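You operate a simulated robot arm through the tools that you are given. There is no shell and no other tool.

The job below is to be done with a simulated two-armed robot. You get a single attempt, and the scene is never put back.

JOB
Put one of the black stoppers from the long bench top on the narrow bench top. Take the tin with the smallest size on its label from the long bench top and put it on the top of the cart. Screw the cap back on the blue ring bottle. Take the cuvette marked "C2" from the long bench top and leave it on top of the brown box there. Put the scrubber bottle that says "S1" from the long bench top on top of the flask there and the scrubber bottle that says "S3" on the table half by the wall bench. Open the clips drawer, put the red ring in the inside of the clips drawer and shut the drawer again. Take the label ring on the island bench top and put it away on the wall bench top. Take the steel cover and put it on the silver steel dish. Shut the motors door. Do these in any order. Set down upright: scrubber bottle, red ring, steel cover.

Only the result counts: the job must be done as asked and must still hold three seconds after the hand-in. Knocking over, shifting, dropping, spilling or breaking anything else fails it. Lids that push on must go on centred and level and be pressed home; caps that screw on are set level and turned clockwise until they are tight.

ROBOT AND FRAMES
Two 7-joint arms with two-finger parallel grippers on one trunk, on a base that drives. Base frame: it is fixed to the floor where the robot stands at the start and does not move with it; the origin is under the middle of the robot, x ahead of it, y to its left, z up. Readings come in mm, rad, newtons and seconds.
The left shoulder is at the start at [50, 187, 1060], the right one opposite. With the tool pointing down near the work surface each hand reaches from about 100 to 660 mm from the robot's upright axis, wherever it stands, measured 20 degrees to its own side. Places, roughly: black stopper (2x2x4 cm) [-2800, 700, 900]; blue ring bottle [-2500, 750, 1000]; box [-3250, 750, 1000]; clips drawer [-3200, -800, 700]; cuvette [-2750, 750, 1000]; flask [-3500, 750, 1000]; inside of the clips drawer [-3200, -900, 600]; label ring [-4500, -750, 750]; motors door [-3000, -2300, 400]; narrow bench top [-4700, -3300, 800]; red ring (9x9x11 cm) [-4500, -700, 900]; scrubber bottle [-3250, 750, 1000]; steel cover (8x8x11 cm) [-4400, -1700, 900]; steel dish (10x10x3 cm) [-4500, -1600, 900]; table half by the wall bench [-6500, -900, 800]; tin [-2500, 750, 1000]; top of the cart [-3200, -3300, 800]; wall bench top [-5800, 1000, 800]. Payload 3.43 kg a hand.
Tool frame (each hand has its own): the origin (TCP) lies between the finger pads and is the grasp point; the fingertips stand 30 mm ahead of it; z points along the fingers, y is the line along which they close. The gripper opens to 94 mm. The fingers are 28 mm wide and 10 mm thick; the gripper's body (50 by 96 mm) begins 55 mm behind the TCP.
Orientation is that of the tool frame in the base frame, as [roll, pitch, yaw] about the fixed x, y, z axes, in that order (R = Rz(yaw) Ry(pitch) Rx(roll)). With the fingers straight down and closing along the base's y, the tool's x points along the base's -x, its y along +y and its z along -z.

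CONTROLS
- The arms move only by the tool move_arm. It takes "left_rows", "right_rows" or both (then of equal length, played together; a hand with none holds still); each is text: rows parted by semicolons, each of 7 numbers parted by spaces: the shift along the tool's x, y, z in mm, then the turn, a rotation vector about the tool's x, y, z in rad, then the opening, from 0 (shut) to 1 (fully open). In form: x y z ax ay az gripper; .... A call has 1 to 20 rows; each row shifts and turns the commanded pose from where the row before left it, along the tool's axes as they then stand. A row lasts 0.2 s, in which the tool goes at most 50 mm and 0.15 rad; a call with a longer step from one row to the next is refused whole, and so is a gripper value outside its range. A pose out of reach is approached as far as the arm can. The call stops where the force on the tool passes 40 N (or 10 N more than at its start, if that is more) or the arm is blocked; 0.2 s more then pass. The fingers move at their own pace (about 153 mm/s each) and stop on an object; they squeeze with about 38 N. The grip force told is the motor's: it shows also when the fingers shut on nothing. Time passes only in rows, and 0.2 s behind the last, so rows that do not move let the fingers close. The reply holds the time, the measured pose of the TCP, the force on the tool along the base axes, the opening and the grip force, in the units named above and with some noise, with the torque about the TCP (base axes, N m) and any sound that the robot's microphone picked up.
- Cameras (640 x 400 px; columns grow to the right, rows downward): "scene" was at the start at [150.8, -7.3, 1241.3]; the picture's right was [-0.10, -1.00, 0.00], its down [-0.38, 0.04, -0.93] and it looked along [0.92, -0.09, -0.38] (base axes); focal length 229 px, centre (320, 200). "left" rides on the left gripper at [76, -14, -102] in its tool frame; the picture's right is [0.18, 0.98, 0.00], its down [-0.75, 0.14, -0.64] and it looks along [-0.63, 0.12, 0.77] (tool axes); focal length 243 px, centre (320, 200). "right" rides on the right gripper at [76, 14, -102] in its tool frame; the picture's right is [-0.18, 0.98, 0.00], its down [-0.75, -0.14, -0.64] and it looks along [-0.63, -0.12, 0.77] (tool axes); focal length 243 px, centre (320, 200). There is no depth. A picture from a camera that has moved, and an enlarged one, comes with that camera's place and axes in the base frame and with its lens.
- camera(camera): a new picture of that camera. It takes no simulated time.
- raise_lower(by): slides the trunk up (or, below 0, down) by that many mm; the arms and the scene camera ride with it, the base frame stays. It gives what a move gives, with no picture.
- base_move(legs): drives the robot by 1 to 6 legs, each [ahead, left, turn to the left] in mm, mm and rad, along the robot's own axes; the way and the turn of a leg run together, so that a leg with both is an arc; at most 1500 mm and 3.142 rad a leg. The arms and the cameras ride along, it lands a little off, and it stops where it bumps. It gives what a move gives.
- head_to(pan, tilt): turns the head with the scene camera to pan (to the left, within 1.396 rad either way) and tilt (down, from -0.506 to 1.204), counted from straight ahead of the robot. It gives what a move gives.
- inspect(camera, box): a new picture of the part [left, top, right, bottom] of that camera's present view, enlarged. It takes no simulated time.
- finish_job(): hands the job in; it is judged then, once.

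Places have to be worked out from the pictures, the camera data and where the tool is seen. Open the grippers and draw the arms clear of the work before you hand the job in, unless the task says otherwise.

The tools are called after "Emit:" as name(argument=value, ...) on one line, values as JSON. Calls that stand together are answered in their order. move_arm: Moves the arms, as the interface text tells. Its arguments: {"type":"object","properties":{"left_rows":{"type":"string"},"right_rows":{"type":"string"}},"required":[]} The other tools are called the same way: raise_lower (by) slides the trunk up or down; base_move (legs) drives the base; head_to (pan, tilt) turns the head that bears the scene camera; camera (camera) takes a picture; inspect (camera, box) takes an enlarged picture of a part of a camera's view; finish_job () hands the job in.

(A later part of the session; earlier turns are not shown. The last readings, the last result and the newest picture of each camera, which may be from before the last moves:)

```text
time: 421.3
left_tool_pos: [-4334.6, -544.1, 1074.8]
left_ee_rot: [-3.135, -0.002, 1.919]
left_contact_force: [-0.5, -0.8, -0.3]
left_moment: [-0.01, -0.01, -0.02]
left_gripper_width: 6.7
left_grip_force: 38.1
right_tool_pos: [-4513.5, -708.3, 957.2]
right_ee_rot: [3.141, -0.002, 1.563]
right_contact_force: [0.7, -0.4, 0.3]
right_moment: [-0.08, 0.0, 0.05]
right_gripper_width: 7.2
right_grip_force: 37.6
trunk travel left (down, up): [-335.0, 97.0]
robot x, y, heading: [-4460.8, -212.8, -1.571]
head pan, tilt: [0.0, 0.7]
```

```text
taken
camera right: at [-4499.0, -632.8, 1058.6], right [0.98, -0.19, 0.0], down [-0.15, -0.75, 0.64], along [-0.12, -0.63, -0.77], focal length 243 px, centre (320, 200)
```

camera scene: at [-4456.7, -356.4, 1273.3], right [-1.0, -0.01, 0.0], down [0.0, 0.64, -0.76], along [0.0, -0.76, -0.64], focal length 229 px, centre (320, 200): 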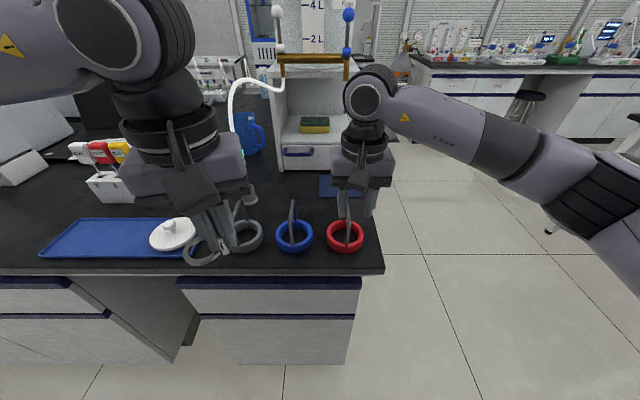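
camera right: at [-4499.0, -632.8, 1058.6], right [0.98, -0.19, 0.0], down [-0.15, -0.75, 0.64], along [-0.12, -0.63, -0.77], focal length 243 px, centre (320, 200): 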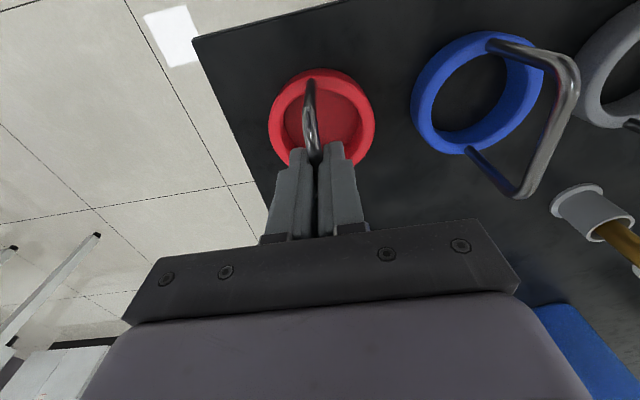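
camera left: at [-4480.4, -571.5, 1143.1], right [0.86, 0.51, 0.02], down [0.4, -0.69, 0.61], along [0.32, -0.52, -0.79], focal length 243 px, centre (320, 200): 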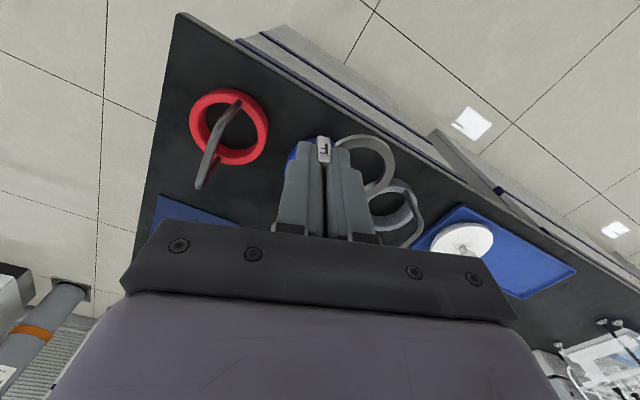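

Gripped at 7.2 mm. I lift it and check the weight.

Emit:
move_arm(right_rows="0 0 -10 0 0 0 0; 0 0 -30 0 0 0 0; 0 0 -40 0 0 0 0; 30 0 -20 0 0 0 0; 40 0 0 0 0 0 0; 40 0 0 0 0 0 0; 40 0 0 0 0 0 0; 40 0 0 0 0 0 0; 0 0 0 0 0 0 0")

Emit:
camera(camera="right")

Emit:
camera(camera="scene")

```text
time: 423.3
left_tool_pos: [-4334.4, -544.0, 1074.2]
left_ee_rot: [-3.133, -0.001, 1.918]
left_contact_force: [0.0, 0.3, -0.7]
left_moment: [-0.04, 0.02, 0.0]
left_gripper_width: 6.4
left_grip_force: 38.4
right_tool_pos: [-4512.5, -519.7, 1058.6]
right_ee_rot: [-3.142, -0.001, 1.562]
right_contact_force: [0.5, 0.8, -3.7]
right_moment: [0.06, -0.02, -0.03]
right_gripper_width: 7.2
right_grip_force: 38.0
trunk travel left (down, up): [-335.0, 97.0]
robot x, y, heading: [-4452.8, -217.7, -1.568]
head pan, tilt: [0.0, 0.7]
```

```text
taken
camera right: at [-4498.0, -442.9, 1160.6], right [0.98, -0.19, 0.0], down [-0.15, -0.75, 0.64], along [-0.12, -0.63, -0.77], focal length 243 px, centre (320, 200)
```

right: 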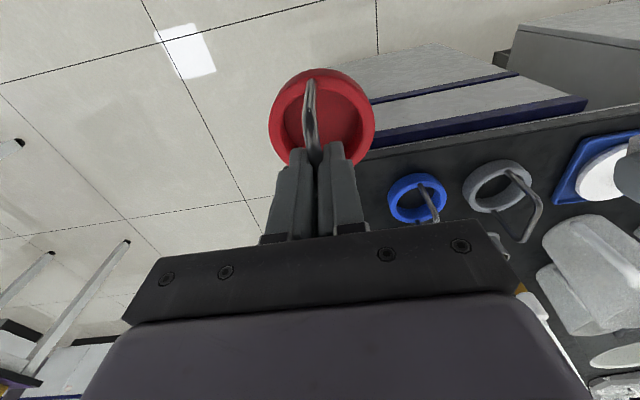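

```text
taken
camera scene: at [-4456.7, -356.8, 1273.3], right [-1.0, -0.01, 0.0], down [0.0, 0.64, -0.76], along [0.0, -0.76, -0.64], focal length 229 px, centre (320, 200)
```

scene: 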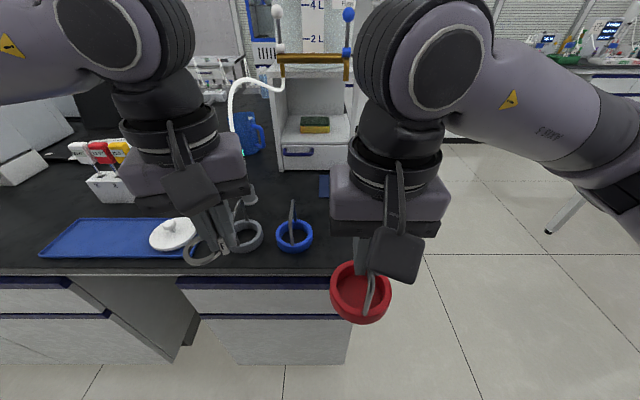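

The red ring is held (3.7 N). Now to the wall bench with the label ring: I back up, turn to the west, drive, and look.

Emit:
base_move(legs=[[-230, 0, 0], [0, 0, -1.571], [1150, 0, 0]])

Emit:
head_to(pan=-0.7, tilt=0.45)

Emit:
camera(camera="scene")

Emit:
head_to(pan=0.0, tilt=0.4)

Emit:
camera(camera="scene")

```text
time: 434.4
left_tool_pos: [-5960.2, -116.0, 1072.6]
left_ee_rot: [-3.132, -0.003, 0.357]
left_contact_force: [0.6, 0.0, -0.2]
left_moment: [0.02, -0.02, 0.0]
left_gripper_width: 6.5
left_grip_force: 37.7
right_tool_pos: [-5936.8, 61.4, 1058.2]
right_ee_rot: [3.139, -0.002, -0.001]
right_contact_force: [0.2, 0.8, -4.0]
right_moment: [-0.01, -0.03, 0.02]
right_gripper_width: 7.2
right_grip_force: 37.7
trunk travel left (down, up): [-335.0, 97.0]
robot x, y, heading: [-5629.5, 10.5, -3.13]
head pan, tilt: [0.0, 0.7]
```

```text
time: 435.5
left_tool_pos: [-5957.8, -117.6, 1072.8]
left_ee_rot: [-3.133, -0.002, 0.357]
left_contact_force: [-1.2, 0.1, -0.2]
left_moment: [-0.01, -0.02, -0.01]
left_gripper_width: 6.4
left_grip_force: 37.7
right_tool_pos: [-5935.6, 61.1, 1058.6]
right_ee_rot: [3.141, -0.002, -0.002]
right_contact_force: [0.0, -0.7, -3.6]
right_moment: [0.03, -0.04, -0.01]
right_gripper_width: 7.0
right_grip_force: 38.4
trunk travel left (down, up): [-335.0, 97.0]
robot x, y, heading: [-5630.3, 11.4, -3.128]
head pan, tilt: [-0.7, 0.45]
```

```text
taken
camera scene: at [-5759.9, 68.2, 1295.4], right [0.63, 0.77, 0.0], down [0.34, -0.28, -0.9], along [-0.7, 0.57, -0.44], focal length 229 px, centre (320, 200)
```

scene: 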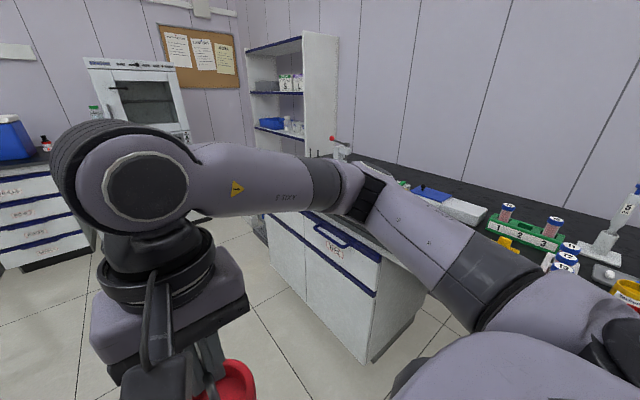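

```text
time: 436.6
left_tool_pos: [-5958.6, -117.0, 1074.7]
left_ee_rot: [-3.133, -0.003, 0.354]
left_contact_force: [-0.1, 0.7, 0.0]
left_moment: [-0.01, 0.02, 0.0]
left_gripper_width: 6.5
left_grip_force: 38.9
right_tool_pos: [-5933.9, 61.3, 1059.2]
right_ee_rot: [3.139, -0.002, 0.001]
right_contact_force: [0.1, -0.4, -2.6]
right_moment: [-0.03, -0.04, 0.0]
right_gripper_width: 7.2
right_grip_force: 38.0
trunk travel left (down, up): [-335.0, 97.0]
robot x, y, heading: [-5628.3, 7.2, -3.126]
head pan, tilt: [0.0, 0.4]
```

```text
taken
camera scene: at [-5781.4, 8.8, 1300.1], right [-0.01, 1.0, 0.0], down [0.39, 0.01, -0.92], along [-0.92, -0.01, -0.39], focal length 229 px, centre (320, 200)
```

scene: 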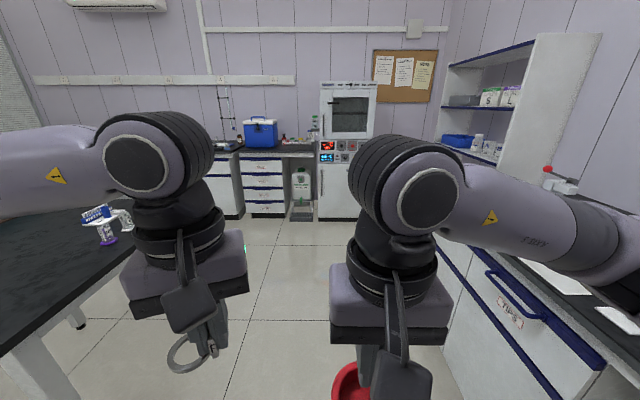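

The wall bench is to the north here. I turn right to face it.

Emit:
base_move(legs=[[-100, 0, 0], [0, 0, -1.585]])

Emit:
head_to(pan=0.0, tilt=0.5)

Emit:
camera(camera="scene")

Emit:
head_to(pan=0.6, tilt=0.5)

Emit:
camera(camera="scene")

```text
time: 441.5
left_tool_pos: [-5659.0, 337.5, 1073.6]
left_ee_rot: [-3.132, -0.001, -1.207]
left_contact_force: [0.0, 0.3, 0.2]
left_moment: [0.04, -0.01, -0.02]
left_gripper_width: 6.6
left_grip_force: 38.3
right_tool_pos: [-5481.6, 314.7, 1058.3]
right_ee_rot: [3.141, -0.002, -1.565]
right_contact_force: [0.0, 0.2, -3.7]
right_moment: [-0.04, 0.0, -0.03]
right_gripper_width: 7.1
right_grip_force: 38.1
trunk travel left (down, up): [-335.0, 97.0]
robot x, y, heading: [-5530.2, 9.4, 1.595]
head pan, tilt: [0.0, 0.4]
```

```text
time: 442.2
left_tool_pos: [-5658.7, 337.5, 1074.2]
left_ee_rot: [-3.135, -0.001, -1.207]
left_contact_force: [-0.3, -0.1, -0.2]
left_moment: [0.02, 0.0, 0.02]
left_gripper_width: 6.4
left_grip_force: 38.2
right_tool_pos: [-5481.1, 315.9, 1058.0]
right_ee_rot: [3.141, -0.001, -1.565]
right_contact_force: [-0.1, 0.5, -3.6]
right_moment: [0.0, 0.01, -0.02]
right_gripper_width: 7.2
right_grip_force: 38.0
trunk travel left (down, up): [-335.0, 97.0]
robot x, y, heading: [-5531.0, 12.3, 1.59]
head pan, tilt: [0.0, 0.499]
```

```text
taken
camera scene: at [-5534.1, 161.7, 1291.0], right [1.0, 0.02, 0.0], down [0.01, -0.48, -0.88], along [-0.02, 0.88, -0.48], focal length 229 px, centre (320, 200)
```

scene: 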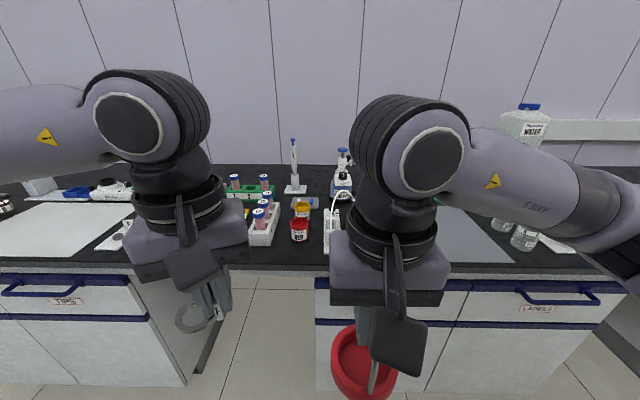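

```text
time: 443.2
left_tool_pos: [-5658.6, 337.5, 1074.8]
left_ee_rot: [-3.134, -0.003, -1.208]
left_contact_force: [0.0, 0.0, -0.3]
left_moment: [0.0, -0.03, 0.01]
left_gripper_width: 6.6
left_grip_force: 37.8
right_tool_pos: [-5481.3, 316.8, 1057.2]
right_ee_rot: [3.141, -0.002, -1.565]
right_contact_force: [-0.6, 0.6, -4.4]
right_moment: [-0.05, 0.02, 0.0]
right_gripper_width: 7.1
right_grip_force: 38.2
trunk travel left (down, up): [-335.0, 97.0]
robot x, y, heading: [-5535.1, 12.8, 1.593]
head pan, tilt: [0.6, 0.499]
```

```text
taken
camera scene: at [-5585.0, 144.7, 1291.0], right [0.81, 0.58, 0.0], down [0.28, -0.39, -0.88], along [-0.51, 0.71, -0.48], focal length 229 px, centre (320, 200)
```

scene: 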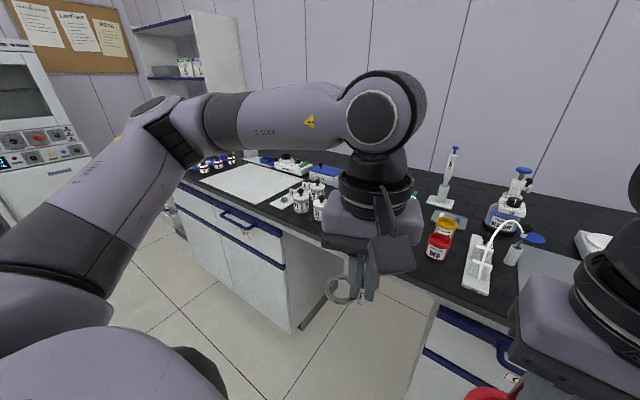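

This wall bench has the TIPS and LABELS drawers, edge at y≈606. I raise the trunk and look for a free patch on its top.

Emit:
raise_lower(by=95)

Emit:
base_move(legs=[[150, 0, -0.02]])

Emit:
head_to(pan=0.15, tilt=0.65)

Emit:
camera(camera="scene")

Emit:
camera(camera="left")

```text
time: 444.5
left_tool_pos: [-5659.8, 337.8, 1168.8]
left_ee_rot: [-3.134, -0.001, -1.208]
left_contact_force: [1.0, 0.3, -0.3]
left_moment: [0.02, -0.01, -0.01]
left_gripper_width: 6.7
left_grip_force: 38.1
right_tool_pos: [-5481.9, 315.6, 1154.5]
right_ee_rot: [3.141, -0.001, -1.564]
right_contact_force: [0.1, -0.1, -2.6]
right_moment: [-0.04, -0.01, -0.03]
right_gripper_width: 6.9
right_grip_force: 38.8
trunk travel left (down, up): [-430.0, 2.0]
robot x, y, heading: [-5529.3, 9.2, 1.589]
head pan, tilt: [0.6, 0.499]
```

```text
time: 445.9
left_tool_pos: [-5654.4, 493.3, 1167.8]
left_ee_rot: [-3.135, -0.004, -1.229]
left_contact_force: [0.0, 0.6, 0.1]
left_moment: [-0.03, 0.01, -0.01]
left_gripper_width: 6.6
left_grip_force: 37.9
right_tool_pos: [-5476.3, 468.9, 1152.1]
right_ee_rot: [3.14, -0.003, -1.584]
right_contact_force: [0.1, 0.9, -4.4]
right_moment: [-0.09, 0.02, -0.01]
right_gripper_width: 7.2
right_grip_force: 38.3
trunk travel left (down, up): [-430.0, 2.0]
robot x, y, heading: [-5532.6, 163.7, 1.574]
head pan, tilt: [0.6, 0.499]
```

```text
time: 446.8
left_tool_pos: [-5654.3, 492.7, 1168.2]
left_ee_rot: [-3.133, -0.002, -1.229]
left_contact_force: [-0.8, -0.7, -1.1]
left_moment: [-0.01, 0.03, 0.01]
left_gripper_width: 6.3
left_grip_force: 38.3
right_tool_pos: [-5476.0, 467.2, 1153.4]
right_ee_rot: [-3.14, -0.001, -1.584]
right_contact_force: [-0.7, 0.3, -3.3]
right_moment: [-0.02, -0.02, 0.0]
right_gripper_width: 7.1
right_grip_force: 38.6
trunk travel left (down, up): [-430.0, 2.0]
robot x, y, heading: [-5531.1, 160.0, 1.576]
head pan, tilt: [0.15, 0.649]
```

```text
taken
camera scene: at [-5545.8, 309.2, 1372.6], right [0.99, 0.15, 0.0], down [0.09, -0.6, -0.8], along [-0.12, 0.79, -0.6], focal length 229 px, centre (320, 200)
```

scene: 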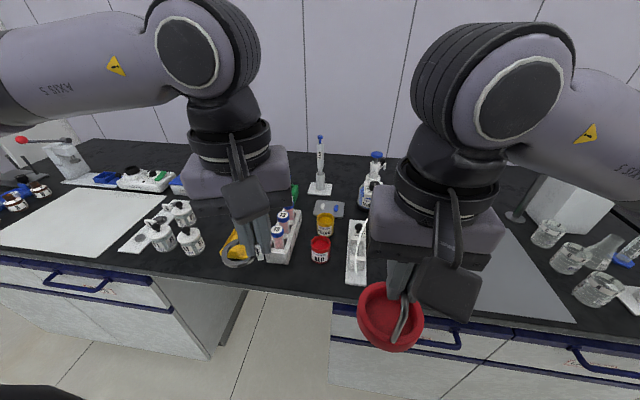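

```text
taken
camera left: at [-5615.2, 425.8, 1270.3], right [-0.86, -0.5, -0.01], down [-0.39, 0.66, 0.64], along [-0.32, 0.56, -0.77], focal length 243 px, centre (320, 200)
```

left: 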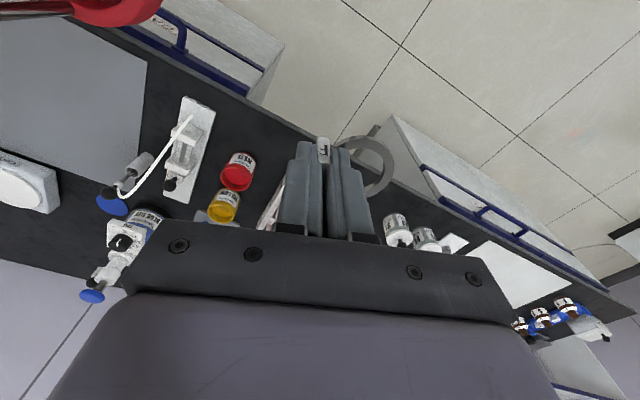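

I move the left hand aside to see the free area beneath it.

Emit:
move_arm(left_rows="-8 35 0 0 0 0 0; -8 35 0 0 0 0 0; -8 35 0 0 0 0 0; -8 35 0 0 0 0 0; 0 0 0 0 0 0 0")

Emit:
camera(camera="scene")

Emit:
inspect(camera="scene", box=[140, 140, 380, 290])

```text
time: 448.0
left_tool_pos: [-5796.7, 473.4, 1163.8]
left_ee_rot: [-3.134, 0.0, -1.229]
left_contact_force: [0.1, -0.1, -0.6]
left_moment: [0.02, 0.02, 0.03]
left_gripper_width: 6.7
left_grip_force: 37.6
right_tool_pos: [-5476.7, 467.5, 1154.1]
right_ee_rot: [3.141, -0.002, -1.584]
right_contact_force: [-0.1, -0.6, -2.7]
right_moment: [-0.07, -0.02, -0.01]
right_gripper_width: 7.2
right_grip_force: 38.4
trunk travel left (down, up): [-430.0, 2.0]
robot x, y, heading: [-5532.4, 159.9, 1.571]
head pan, tilt: [0.15, 0.649]
```

```text
taken
camera scene: at [-5545.3, 309.3, 1372.6], right [0.99, 0.15, 0.0], down [0.09, -0.6, -0.8], along [-0.12, 0.79, -0.6], focal length 229 px, centre (320, 200)
```

scene: 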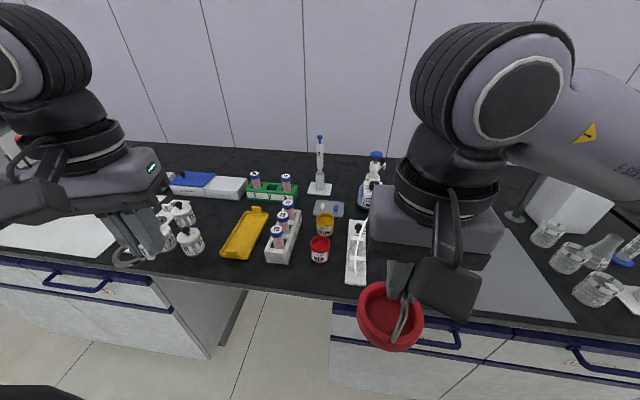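

```text
2.67 times, centred on (260, 215) of scene
camera zoom: at [-5545.3, 309.3, 1372.6], right [0.99, 0.15, 0.0], down [0.09, -0.6, -0.8], along [-0.12, 0.79, -0.6], focal length 611 px, centre (480, 160)
```

zoom: 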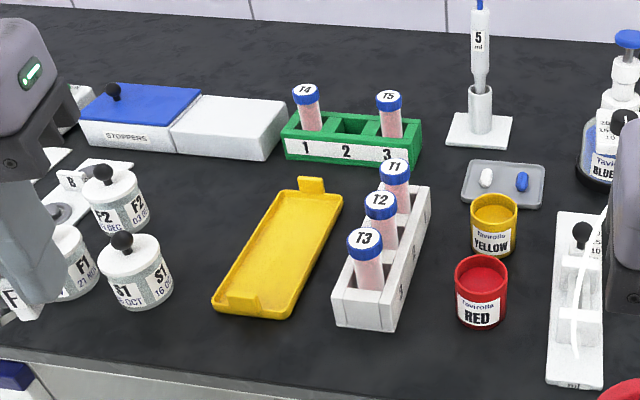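

A free patch lies between the F2/S1 jars and the yellow tray, about (−5960, 825). I pull the red ring back, sidestep left 350 mm and go ahead ~90 mm.

Emit:
move_arm(right_rows="40 0 0 0 0 0 0; 40 0 0 0 0 0 0; 40 0 0 0 0 0 0; 20 0 0 0 0 0 0; 0 0 0 0 0 0 0", left_rows="0 -35 0 0 0 0 0; 0 -35 0 0 0 0 0; 0 -30 0 0 0 0 0; 0 0 0 0 0 0 0; 0 0 0 0 0 0 0")

Emit:
base_move(legs=[[0, 350, 0], [88, 0, 0]])

Emit:
head_to(pan=0.0, tilt=0.65)

Emit:
camera(camera="scene")

Emit:
camera(camera="left")

```text
time: 448.6
left_tool_pos: [-5741.7, 494.3, 1165.5]
left_ee_rot: [-3.132, -0.002, -1.229]
left_contact_force: [-0.6, 0.1, -0.3]
left_moment: [0.0, -0.02, -0.02]
left_gripper_width: 6.6
left_grip_force: 38.0
right_tool_pos: [-5474.7, 411.3, 1155.5]
right_ee_rot: [-3.134, 0.005, -1.603]
right_contact_force: [6.3, 17.2, -1.9]
right_moment: [-2.13, 0.69, 0.37]
right_gripper_width: 7.6
right_grip_force: 38.2
trunk travel left (down, up): [-430.0, 2.0]
robot x, y, heading: [-5534.0, 160.9, 1.574]
head pan, tilt: [0.15, 0.649]
stopped in row 2 (right hand): the force on the tool passed its limit at 133 N (the readings are from after the stop); the commanded pose is now the measured one
```

```text
time: 450.1
left_tool_pos: [-5812.2, 493.9, 1165.2]
left_ee_rot: [-3.131, -0.003, -1.23]
left_contact_force: [-0.4, 0.1, -0.6]
left_moment: [-0.02, -0.02, -0.01]
left_gripper_width: 6.5
left_grip_force: 38.0
right_tool_pos: [-5546.0, 411.0, 1154.4]
right_ee_rot: [-3.133, 0.005, -1.607]
right_contact_force: [0.6, 1.5, -3.2]
right_moment: [-0.37, 0.02, 0.0]
right_gripper_width: 7.2
right_grip_force: 38.2
trunk travel left (down, up): [-430.0, 2.0]
robot x, y, heading: [-5601.9, 164.2, 1.565]
head pan, tilt: [0.15, 0.649]
stopped in leg 1: the force on the tool passed its limit at 40 N (the readings are from after the stop); the commanded pose is now the measured one
```

```text
time: 450.8
left_tool_pos: [-5810.9, 493.9, 1165.9]
left_ee_rot: [-3.134, -0.002, -1.229]
left_contact_force: [0.2, 0.4, -0.8]
left_moment: [-0.03, -0.03, 0.0]
left_gripper_width: 6.7
left_grip_force: 38.2
right_tool_pos: [-5545.6, 410.9, 1155.4]
right_ee_rot: [-3.136, 0.005, -1.608]
right_contact_force: [-0.9, 3.2, -5.1]
right_moment: [-0.15, -0.1, -0.1]
right_gripper_width: 7.2
right_grip_force: 37.6
trunk travel left (down, up): [-430.0, 2.0]
robot x, y, heading: [-5605.1, 162.8, 1.57]
head pan, tilt: [0.0, 0.649]
```

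```text
taken
camera scene: at [-5603.1, 310.0, 1372.6], right [1.0, 0.0, 0.0], down [0.0, -0.6, -0.8], along [0.0, 0.8, -0.6], focal length 229 px, centre (320, 200)
```

scene: 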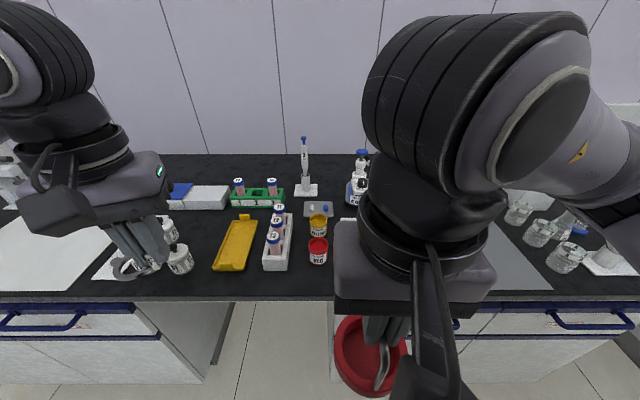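

```text
taken
camera left: at [-5772.3, 427.0, 1267.7], right [-0.87, -0.5, -0.01], down [-0.39, 0.66, 0.64], along [-0.31, 0.56, -0.77], focal length 243 px, centre (320, 200)
```

left: 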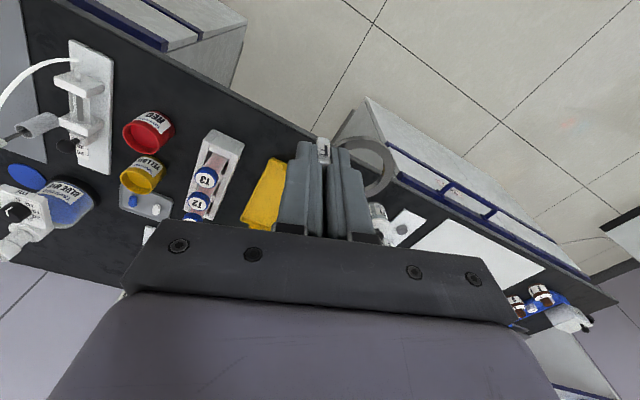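

The right wrist touched the robot's own head when drawn back too far. I move it forward and to the right first, then continue.

Emit:
move_arm(right_rows="-20 -20 0 0 0 0 0; -25 -30 0 0 0 0 0; -10 -40 10 0 0 0 0; 0 -40 10 0 0 0 0; 0 -30 0 0 0 0 0; 0 0 0 0 0 0 0")

Emit:
base_move(legs=[[0, 275, 0]])

Emit:
camera(camera="scene")

Emit:
camera(camera="right")

```text
time: 452.2
left_tool_pos: [-5811.4, 494.6, 1166.6]
left_ee_rot: [-3.132, -0.002, -1.231]
left_contact_force: [0.1, -0.6, 0.0]
left_moment: [-0.01, -0.01, 0.03]
left_gripper_width: 6.6
left_grip_force: 37.9
right_tool_pos: [-5382.8, 461.4, 1137.8]
right_ee_rot: [-3.134, 0.006, -1.606]
right_contact_force: [-0.4, 0.0, -4.3]
right_moment: [-0.01, 0.0, -0.03]
right_gripper_width: 7.3
right_grip_force: 38.2
trunk travel left (down, up): [-430.0, 2.0]
robot x, y, heading: [-5598.7, 159.9, 1.572]
head pan, tilt: [0.0, 0.649]
```

```text
time: 455.2
left_tool_pos: [-6078.8, 495.2, 1165.9]
left_ee_rot: [-3.133, 0.0, -1.235]
left_contact_force: [-0.1, -0.6, 0.2]
left_moment: [-0.04, -0.03, 0.01]
left_gripper_width: 7.0
left_grip_force: 38.6
right_tool_pos: [-5649.7, 459.7, 1138.6]
right_ee_rot: [-3.133, 0.006, -1.61]
right_contact_force: [-0.2, -0.9, -3.2]
right_moment: [-0.03, -0.02, 0.0]
right_gripper_width: 7.4
right_grip_force: 38.4
trunk travel left (down, up): [-430.0, 2.0]
robot x, y, heading: [-5872.6, 167.4, 1.566]
head pan, tilt: [0.0, 0.649]
```

```text
taken
camera scene: at [-5871.3, 310.4, 1372.6], right [1.0, 0.0, 0.0], down [0.0, -0.6, -0.8], along [0.0, 0.8, -0.6], focal length 229 px, centre (320, 200)
```

scene: 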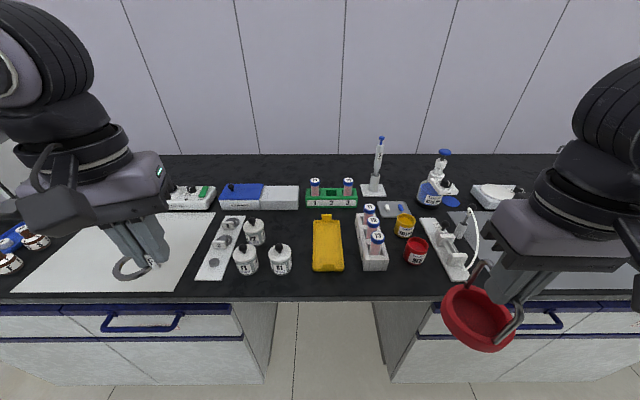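

```text
taken
camera right: at [-5669.2, 384.0, 1239.7], right [-0.97, 0.22, -0.01], down [0.17, 0.74, 0.65], along [0.15, 0.63, -0.76], focal length 243 px, centre (320, 200)
```

right: 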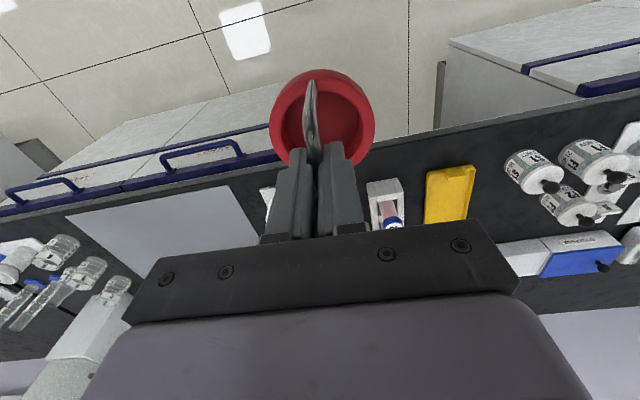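

I see a good free patch behind the S1 jar, left of the yellow tray: ≈(−5950, 818). I drive ahead 95 mm, square the left wrist and move above that spot.

Emit:
base_move(legs=[[95, 0, 0]])

Emit:
move_arm(left_rows="0 0 0 0 0 0.112 0; 0 0 0 0 0 0.112 0; 0 0 0 0 0 0.112 0; -30 -25 0 0 0 0 0; -40 -25 0 0 0 0 0; -40 -25 0 0 0 0 0; -40 -25 0 0 0 0 0; -40 -25 10 0 0 0 0; -38 -3 10 0 0 0 0; 0 0 0 0 0 0 0")

Emit:
camera(camera="left")

Emit:
camera(camera="scene")

```text
time: 456.3
left_tool_pos: [-6077.1, 591.1, 1164.5]
left_ee_rot: [-3.134, -0.004, -1.236]
left_contact_force: [-0.8, 0.5, -1.0]
left_moment: [-0.01, 0.0, 0.02]
left_gripper_width: 6.6
left_grip_force: 38.0
right_tool_pos: [-5650.3, 553.9, 1137.6]
right_ee_rot: [-3.136, 0.004, -1.611]
right_contact_force: [0.5, 0.2, -3.4]
right_moment: [-0.05, 0.0, -0.01]
right_gripper_width: 7.0
right_grip_force: 37.7
trunk travel left (down, up): [-430.0, 2.0]
robot x, y, heading: [-5874.4, 258.6, 1.571]
head pan, tilt: [0.0, 0.649]
```

```text
time: 458.5
left_tool_pos: [-5948.8, 820.4, 1145.5]
left_ee_rot: [-3.134, 0.0, -1.574]
left_contact_force: [-0.5, -0.6, -0.2]
left_moment: [-0.02, -0.01, 0.02]
left_gripper_width: 6.5
left_grip_force: 37.9
right_tool_pos: [-5649.5, 554.2, 1138.9]
right_ee_rot: [-3.136, 0.006, -1.611]
right_contact_force: [0.2, -1.1, -4.0]
right_moment: [0.0, -0.01, 0.0]
right_gripper_width: 7.2
right_grip_force: 38.2
trunk travel left (down, up): [-430.0, 2.0]
robot x, y, heading: [-5868.3, 256.8, 1.568]
head pan, tilt: [0.0, 0.649]
```

```text
taken
camera left: at [-5935.1, 743.4, 1247.4], right [-0.98, -0.18, -0.01], down [-0.14, 0.75, 0.64], along [-0.11, 0.63, -0.77], focal length 243 px, centre (320, 200)
```

left: 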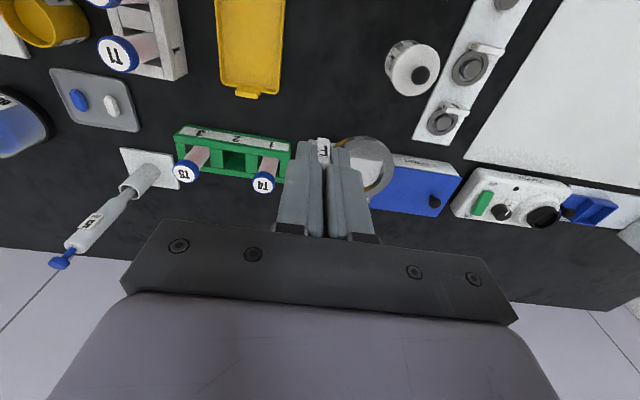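

```text
taken
camera scene: at [-5870.7, 404.5, 1372.7], right [1.0, 0.0, 0.0], down [0.0, -0.6, -0.8], along [0.0, 0.8, -0.6], focal length 229 px, centre (320, 200)
```

scene: 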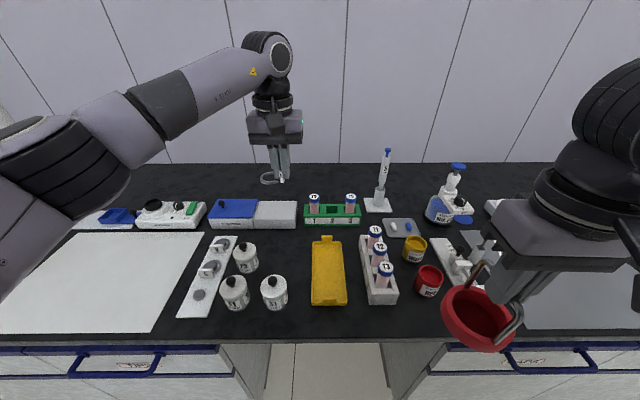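

The landing spot is clear. I lower the hand 120 mm, then the trunk 90 mm.

Emit:
move_arm(left_rows="0 0 40 0 0 0 0; 0 0 40 0 0 0 0; 0 0 40 0 0 0 0; 0 0 0 0 0 0 0")

Emit:
raise_lower(by=-90)

Emit:
camera(camera="left")

Emit:
camera(camera="scene")

```text
time: 459.5
left_tool_pos: [-5947.3, 817.6, 1024.7]
left_ee_rot: [-3.133, 0.002, -1.572]
left_contact_force: [0.3, 0.2, -0.4]
left_moment: [-0.02, -0.02, -0.01]
left_gripper_width: 6.4
left_grip_force: 38.0
right_tool_pos: [-5648.8, 553.9, 1138.8]
right_ee_rot: [-3.134, 0.005, -1.613]
right_contact_force: [-0.1, -0.5, -3.9]
right_moment: [0.0, -0.01, -0.01]
right_gripper_width: 7.5
right_grip_force: 37.8
trunk travel left (down, up): [-430.0, 2.0]
robot x, y, heading: [-5872.9, 257.3, 1.569]
head pan, tilt: [0.0, 0.649]
```

```text
time: 460.8
left_tool_pos: [-5947.5, 818.1, 935.3]
left_ee_rot: [-3.132, 0.002, -1.572]
left_contact_force: [0.6, -0.2, -0.7]
left_moment: [-0.01, -0.03, -0.02]
left_gripper_width: 6.5
left_grip_force: 38.1
right_tool_pos: [-5649.7, 553.0, 1046.8]
right_ee_rot: [-3.135, 0.006, -1.612]
right_contact_force: [-0.5, -0.2, -2.9]
right_moment: [-0.02, 0.01, -0.03]
right_gripper_width: 7.5
right_grip_force: 38.4
trunk travel left (down, up): [-340.0, 92.0]
robot x, y, heading: [-5874.6, 259.1, 1.564]
head pan, tilt: [0.0, 0.649]
```

```text
taken
camera left: at [-5933.6, 741.2, 1037.7], right [-0.98, -0.18, -0.01], down [-0.15, 0.75, 0.64], along [-0.11, 0.63, -0.77], focal length 243 px, centre (320, 200)
```

left: 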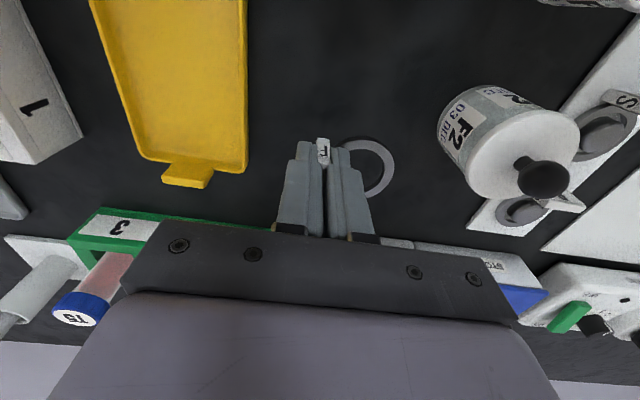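

```text
taken
camera scene: at [-5870.6, 404.5, 1282.7], right [1.0, 0.0, 0.0], down [0.0, -0.6, -0.8], along [0.0, 0.8, -0.6], focal length 229 px, centre (320, 200)
```

scene: 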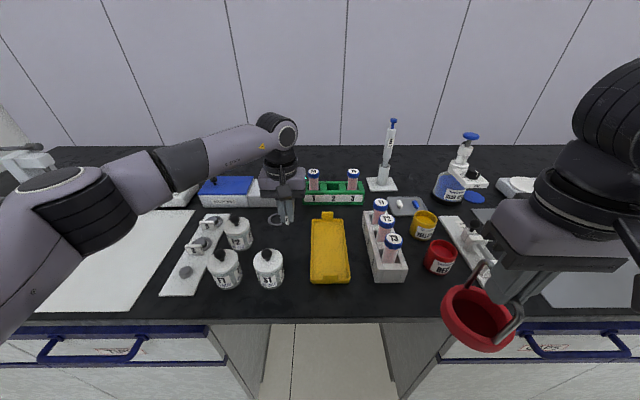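

Clear around. I lower in steps until the tag touches the bench.

Emit:
move_arm(left_rows="0 0 15 0 0 0 0; 0 0 15 0 0 0 0; 0 0 0 0 0 0 0")

Emit:
move_arm(left_rows="0 0 5 0 0 0 0; 0 0 0 0 0 0 0")

Emit:
move_arm(left_rows="0 0 4 0 0 0 0; 0 0 0 0 0 0 0")

Emit:
move_arm(left_rows="0 0 3 0 0 0 0; 0 0 0 0 0 0 0")

```text
time: 461.6
left_tool_pos: [-5947.3, 817.7, 906.4]
left_ee_rot: [-3.134, 0.003, -1.573]
left_contact_force: [-0.4, 0.3, -0.5]
left_moment: [0.01, -0.02, 0.0]
left_gripper_width: 6.7
left_grip_force: 37.8
right_tool_pos: [-5649.1, 553.3, 1047.7]
right_ee_rot: [-3.135, 0.006, -1.612]
right_contact_force: [0.2, -0.2, -4.2]
right_moment: [-0.03, -0.01, -0.02]
right_gripper_width: 7.2
right_grip_force: 38.4
trunk travel left (down, up): [-340.0, 92.0]
robot x, y, heading: [-5870.2, 256.7, 1.569]
head pan, tilt: [0.0, 0.649]
```

```text
time: 462.2
left_tool_pos: [-5948.5, 817.9, 901.7]
left_ee_rot: [-3.133, 0.001, -1.574]
left_contact_force: [-0.8, 0.9, 0.0]
left_moment: [-0.01, -0.03, 0.0]
left_gripper_width: 6.5
left_grip_force: 38.2
right_tool_pos: [-5649.8, 552.7, 1047.4]
right_ee_rot: [-3.134, 0.007, -1.611]
right_contact_force: [-0.9, 0.0, -3.5]
right_moment: [-0.06, 0.01, -0.01]
right_gripper_width: 7.3
right_grip_force: 38.4
trunk travel left (down, up): [-340.0, 92.0]
robot x, y, heading: [-5867.0, 256.6, 1.569]
head pan, tilt: [0.0, 0.649]
```

```text
time: 462.8
left_tool_pos: [-5947.6, 818.6, 897.5]
left_ee_rot: [-3.133, 0.001, -1.572]
left_contact_force: [0.2, -0.1, 0.2]
left_moment: [0.01, -0.01, 0.02]
left_gripper_width: 6.4
left_grip_force: 38.5
right_tool_pos: [-5648.7, 552.8, 1048.5]
right_ee_rot: [-3.135, 0.005, -1.612]
right_contact_force: [-0.3, 0.0, -3.9]
right_moment: [-0.05, 0.01, 0.0]
right_gripper_width: 7.1
right_grip_force: 38.7
trunk travel left (down, up): [-340.0, 92.0]
robot x, y, heading: [-5870.8, 257.1, 1.566]
head pan, tilt: [0.0, 0.649]
```

```text
time: 463.4
left_tool_pos: [-5947.0, 818.5, 894.8]
left_ee_rot: [-3.133, 0.0, -1.574]
left_contact_force: [0.1, -0.9, -0.4]
left_moment: [0.03, 0.01, 0.0]
left_gripper_width: 6.4
left_grip_force: 37.6
right_tool_pos: [-5650.0, 553.4, 1047.7]
right_ee_rot: [-3.135, 0.006, -1.612]
right_contact_force: [-0.4, 0.1, -4.2]
right_moment: [-0.01, 0.03, 0.03]
right_gripper_width: 7.2
right_grip_force: 37.9
trunk travel left (down, up): [-340.0, 92.0]
robot x, y, heading: [-5874.6, 257.3, 1.567]
head pan, tilt: [0.0, 0.649]
```

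Emit:
move_arm(left_rows="0 0 2.5 0 0 0 0; 0 0 0 0 0 0 0")

Emit:
move_arm(left_rows="0 0 2 0 0 0 0; 0 0 0 0 0 0 0")

Emit:
move_arm(left_rows="0 0 1.5 0 0 0 0; 0 0 0 0 0 0 0")

```text
time: 464.0
left_tool_pos: [-5947.1, 817.5, 890.4]
left_ee_rot: [-3.135, 0.002, -1.574]
left_contact_force: [-0.1, 0.0, -0.4]
left_moment: [0.0, 0.02, 0.02]
left_gripper_width: 6.7
left_grip_force: 38.5
right_tool_pos: [-5650.4, 553.1, 1048.7]
right_ee_rot: [-3.136, 0.006, -1.61]
right_contact_force: [0.8, 0.7, -3.3]
right_moment: [-0.01, 0.0, -0.02]
right_gripper_width: 7.6
right_grip_force: 38.4
trunk travel left (down, up): [-340.0, 92.0]
robot x, y, heading: [-5876.1, 256.9, 1.569]
head pan, tilt: [0.0, 0.649]
```

```text
time: 464.6
left_tool_pos: [-5946.6, 819.0, 888.3]
left_ee_rot: [-3.133, 0.002, -1.573]
left_contact_force: [0.5, 0.2, -0.2]
left_moment: [-0.01, -0.03, -0.02]
left_gripper_width: 6.7
left_grip_force: 38.2
right_tool_pos: [-5650.3, 553.7, 1048.6]
right_ee_rot: [-3.134, 0.006, -1.612]
right_contact_force: [-0.4, -0.2, -3.8]
right_moment: [-0.01, -0.02, 0.03]
right_gripper_width: 7.2
right_grip_force: 37.9
trunk travel left (down, up): [-340.0, 92.0]
robot x, y, heading: [-5871.4, 256.6, 1.57]
head pan, tilt: [0.0, 0.649]
```

```text
time: 465.2
left_tool_pos: [-5946.9, 817.3, 888.0]
left_ee_rot: [-3.133, 0.001, -1.573]
left_contact_force: [-0.2, -0.1, -0.3]
left_moment: [-0.02, 0.0, 0.01]
left_gripper_width: 6.6
left_grip_force: 38.7
right_tool_pos: [-5649.3, 553.2, 1048.7]
right_ee_rot: [-3.135, 0.005, -1.612]
right_contact_force: [0.4, 0.6, -4.7]
right_moment: [0.0, -0.02, 0.01]
right_gripper_width: 7.2
right_grip_force: 38.1
trunk travel left (down, up): [-340.0, 92.0]
robot x, y, heading: [-5872.8, 255.7, 1.567]
head pan, tilt: [0.0, 0.649]
```

Emit:
move_arm(left_rows="0 0 2 0 0 0 0; 0 0 0 0 0 0 0")

Emit:
move_arm(left_rows="0 0 2 0 0 0 0; 0 0 0 0 0 0 0")

Emit:
inspect(camera="scene", box=[250, 170, 330, 230])

```text
time: 465.8
left_tool_pos: [-5947.8, 818.2, 886.0]
left_ee_rot: [-3.133, 0.003, -1.573]
left_contact_force: [0.5, 1.3, 4.0]
left_moment: [0.07, 0.18, -0.04]
left_gripper_width: 6.4
left_grip_force: 38.3
right_tool_pos: [-5650.2, 552.7, 1048.2]
right_ee_rot: [-3.135, 0.006, -1.612]
right_contact_force: [1.1, 0.0, -3.1]
right_moment: [-0.05, 0.01, 0.01]
right_gripper_width: 7.5
right_grip_force: 37.8
trunk travel left (down, up): [-340.0, 92.0]
robot x, y, heading: [-5876.5, 258.0, 1.564]
head pan, tilt: [0.0, 0.649]
```

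```text
time: 466.4
left_tool_pos: [-5946.5, 817.5, 886.1]
left_ee_rot: [-3.131, 0.006, -1.572]
left_contact_force: [-0.2, 4.0, 14.6]
left_moment: [0.09, 0.44, -0.11]
left_gripper_width: 6.6
left_grip_force: 38.1
right_tool_pos: [-5650.0, 551.8, 1048.4]
right_ee_rot: [-3.135, 0.002, -1.612]
right_contact_force: [-0.4, 0.9, -3.3]
right_moment: [-0.04, -0.02, 0.0]
right_gripper_width: 7.4
right_grip_force: 38.4
trunk travel left (down, up): [-340.0, 92.0]
robot x, y, heading: [-5871.5, 258.7, 1.569]
head pan, tilt: [0.0, 0.649]
```

```text
6.67 times, centred on (290, 200) of scene
camera zoom: at [-5870.4, 403.9, 1282.9], right [1.0, 0.0, 0.0], down [0.0, -0.6, -0.8], along [0.0, 0.8, -0.6], focal length 1528 px, centre (520, 200)
```

zoom: 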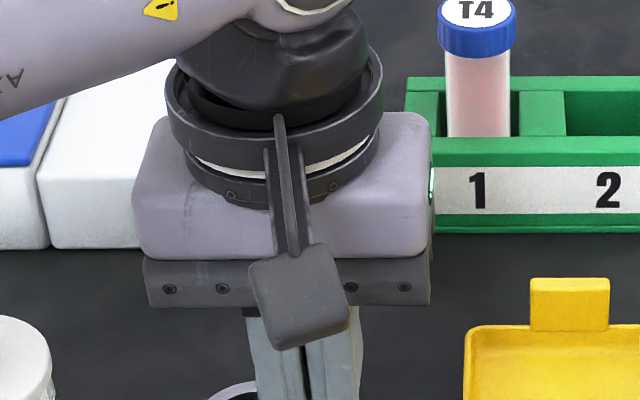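

Touching down. I ease off, open slightly and rise straight up.

Emit:
move_arm(left_rows="0 0 -1.8 0 0 0 0; 0 0 0 0 0 0 0; 0 0 0 0 0 0 0.12; 0 0 0 0 0 0 0.2; 0 0 0 0 0 0 0.2; 0 0 -5 0 0 0 0.2; 0 0 -20 0 0 0 0.2; 0 0 -30 0 0 0 0.2; 0 0 -30 0 0 0 0.2; 0 0 0 0 0 0 0.2")

Emit:
camera(camera="left")

```text
time: 468.6
left_tool_pos: [-5947.4, 818.4, 970.0]
left_ee_rot: [-3.135, 0.003, -1.571]
left_contact_force: [-0.7, -0.1, -0.5]
left_moment: [0.03, 0.0, -0.03]
left_gripper_width: 18.8
left_grip_force: 0.0
right_tool_pos: [-5649.6, 553.4, 1047.4]
right_ee_rot: [-3.133, 0.004, -1.612]
right_contact_force: [0.9, 0.6, -3.3]
right_moment: [-0.02, 0.01, -0.01]
right_gripper_width: 7.1
right_grip_force: 38.1
trunk travel left (down, up): [-340.0, 92.0]
robot x, y, heading: [-5869.1, 255.1, 1.565]
head pan, tilt: [0.0, 0.649]
```

```text
taken
camera left: at [-5934.5, 741.6, 1072.2], right [-0.98, -0.18, -0.01], down [-0.15, 0.75, 0.64], along [-0.11, 0.63, -0.77], focal length 243 px, centre (320, 200)
```

left: 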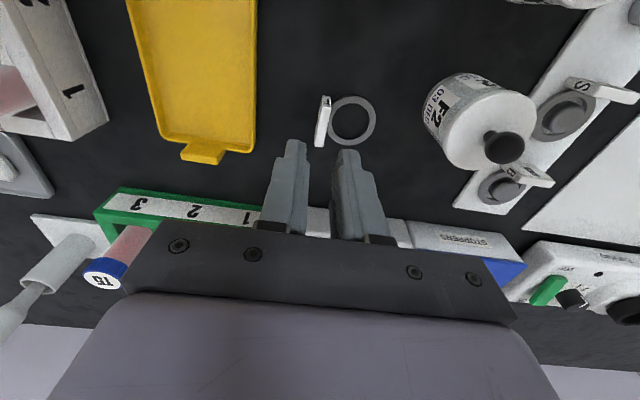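

The label ring stands on the wall bench. I raise the trunk, back off and turn around to face south, then sidestep east along the aisle to the clips drawer.

Emit:
raise_lower(by=90)

Emit:
base_move(legs=[[-300, 0, 0]])

Emit:
move_arm(left_rows="40 10 0 0 0 0 0.2; 40 10 0 0 0 0 0.2; 40 10 0 0 0 0 0.2; 40 10 0 0 0 0 0.2; 30 10 0 0 0 0 0.2; 0 0 0 0 0 0 0.2")

Emit:
base_move(legs=[[0, 0, -1.571], [0, 0, -1.571], [0, 1300, 0], [0, 1300, 0]])

Emit:
head_to(pan=0.0, tilt=0.6)

Emit:
camera(camera="scene")

```text
time: 469.8
left_tool_pos: [-5948.0, 818.0, 1060.6]
left_ee_rot: [-3.133, 0.001, -1.573]
left_contact_force: [-0.7, -1.2, 0.1]
left_moment: [-0.02, 0.0, 0.0]
left_gripper_width: 18.7
left_grip_force: 0.2
right_tool_pos: [-5649.9, 553.9, 1138.4]
right_ee_rot: [-3.135, 0.004, -1.611]
right_contact_force: [0.5, -0.1, -4.1]
right_moment: [-0.02, 0.01, -0.03]
right_gripper_width: 7.2
right_grip_force: 38.1
trunk travel left (down, up): [-430.0, 2.0]
robot x, y, heading: [-5872.0, 255.9, 1.571]
head pan, tilt: [0.0, 0.649]
```

```text
time: 471.9
left_tool_pos: [-5946.2, 520.1, 1060.8]
left_ee_rot: [-3.132, 0.001, -1.579]
left_contact_force: [0.0, -0.4, -0.3]
left_moment: [0.02, -0.02, -0.01]
left_gripper_width: 18.6
left_grip_force: 0.0
right_tool_pos: [-5650.0, 252.9, 1137.7]
right_ee_rot: [-3.136, 0.005, -1.62]
right_contact_force: [0.1, -0.4, -3.5]
right_moment: [-0.02, 0.0, 0.01]
right_gripper_width: 7.2
right_grip_force: 37.5
trunk travel left (down, up): [-430.0, 2.0]
robot x, y, heading: [-5878.4, -43.3, 1.554]
head pan, tilt: [0.0, 0.649]
```

```text
time: 473.3
left_tool_pos: [-5998.3, 329.9, 1059.4]
left_ee_rot: [-3.133, -0.001, -1.58]
left_contact_force: [1.1, -1.3, 0.2]
left_moment: [0.0, -0.01, -0.02]
left_gripper_width: 19.0
left_grip_force: 0.0
right_tool_pos: [-5649.9, 254.1, 1138.4]
right_ee_rot: [-3.135, 0.005, -1.619]
right_contact_force: [-0.3, -0.4, -3.7]
right_moment: [-0.03, 0.01, 0.02]
right_gripper_width: 7.7
right_grip_force: 38.3
trunk travel left (down, up): [-430.0, 2.0]
robot x, y, heading: [-5873.2, -40.4, 1.561]
head pan, tilt: [0.0, 0.649]
```

```text
time: 503.4
left_tool_pos: [-3200.0, -468.4, 1059.5]
left_ee_rot: [-3.134, 0.0, 1.535]
left_contact_force: [-0.2, 0.4, -0.2]
left_moment: [-0.04, 0.02, 0.0]
left_gripper_width: 18.9
left_grip_force: 0.0
right_tool_pos: [-3545.8, -382.2, 1138.1]
right_ee_rot: [-3.135, 0.004, 1.494]
right_contact_force: [0.9, 0.3, -3.9]
right_moment: [0.04, -0.01, -0.01]
right_gripper_width: 7.2
right_grip_force: 38.2
trunk travel left (down, up): [-430.0, 2.0]
robot x, y, heading: [-3312.6, -98.4, -1.613]
head pan, tilt: [0.0, 0.649]
```

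```text
time: 504.1
left_tool_pos: [-3200.8, -468.5, 1059.5]
left_ee_rot: [-3.132, 0.0, 1.532]
left_contact_force: [0.2, -0.5, -0.4]
left_moment: [-0.02, 0.02, 0.01]
left_gripper_width: 18.7
left_grip_force: 0.1
right_tool_pos: [-3546.4, -382.7, 1137.6]
right_ee_rot: [-3.136, 0.005, 1.493]
right_contact_force: [-0.4, -0.3, -3.2]
right_moment: [0.07, -0.01, 0.03]
right_gripper_width: 7.0
right_grip_force: 38.1
trunk travel left (down, up): [-430.0, 2.0]
robot x, y, heading: [-3313.0, -96.1, -1.612]
head pan, tilt: [0.0, 0.6]
```

```text
taken
camera scene: at [-3319.6, -239.3, 1376.9], right [-1.0, 0.04, 0.0], down [0.02, 0.56, -0.82], along [-0.03, -0.82, -0.57], focal length 229 px, centre (320, 200)
```

scene: 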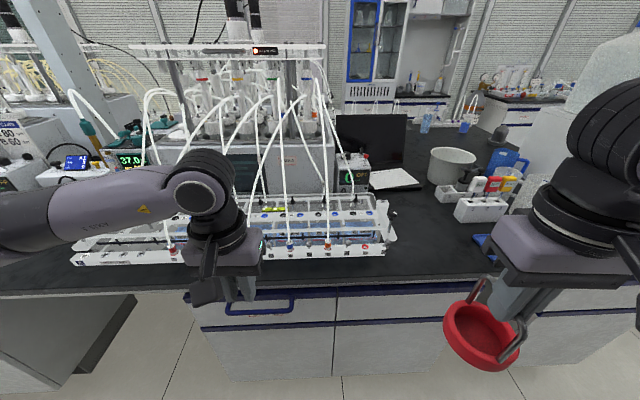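

I am before the island's north face. I check the drawer's label.

Emit:
head_to(pan=0.1, tilt=0.9)

Emit:
camera(camera="scene")

Emit:
camera(camera="left")

```text
time: 504.9
left_tool_pos: [-3200.0, -468.0, 1059.4]
left_ee_rot: [-3.134, 0.001, 1.534]
left_contact_force: [-0.2, 0.3, -0.5]
left_moment: [0.01, -0.01, -0.01]
left_gripper_width: 18.9
left_grip_force: 0.0
right_tool_pos: [-3546.1, -381.7, 1138.6]
right_ee_rot: [-3.135, 0.005, 1.493]
right_contact_force: [0.6, -0.4, -2.8]
right_moment: [0.05, 0.0, -0.02]
right_gripper_width: 7.1
right_grip_force: 38.3
trunk travel left (down, up): [-430.0, 2.0]
robot x, y, heading: [-3313.7, -94.8, -1.607]
head pan, tilt: [0.099, 0.901]
```

```text
taken
camera scene: at [-3311.6, -226.4, 1352.2], right [-1.0, -0.06, 0.0], down [-0.05, 0.78, -0.62], along [0.04, -0.62, -0.78], focal length 229 px, centre (320, 200)
```

scene: 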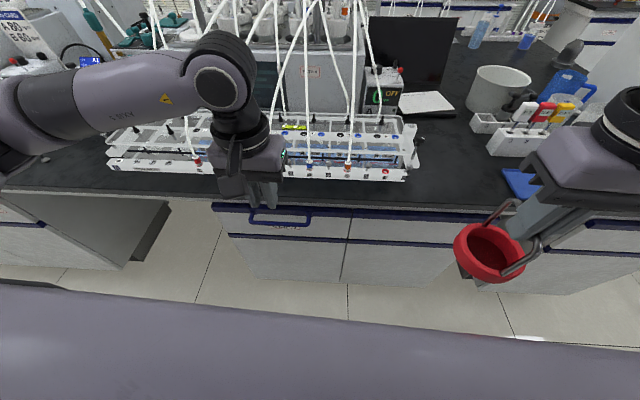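

```text
taken
camera left: at [-3210.1, -392.1, 1160.6], right [0.99, 0.15, -0.01], down [0.12, -0.76, 0.64], along [0.09, -0.64, -0.77], focal length 243 px, centre (320, 200)
```

left: 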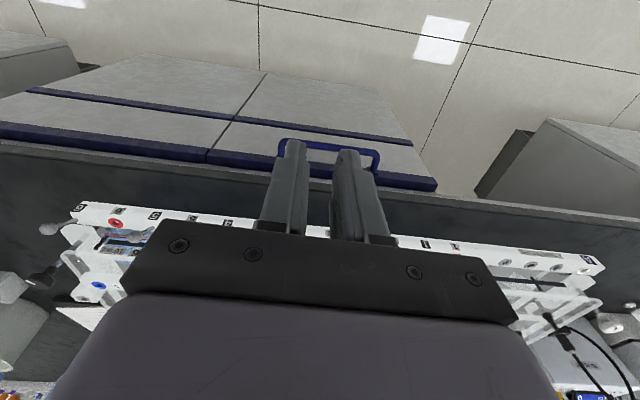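

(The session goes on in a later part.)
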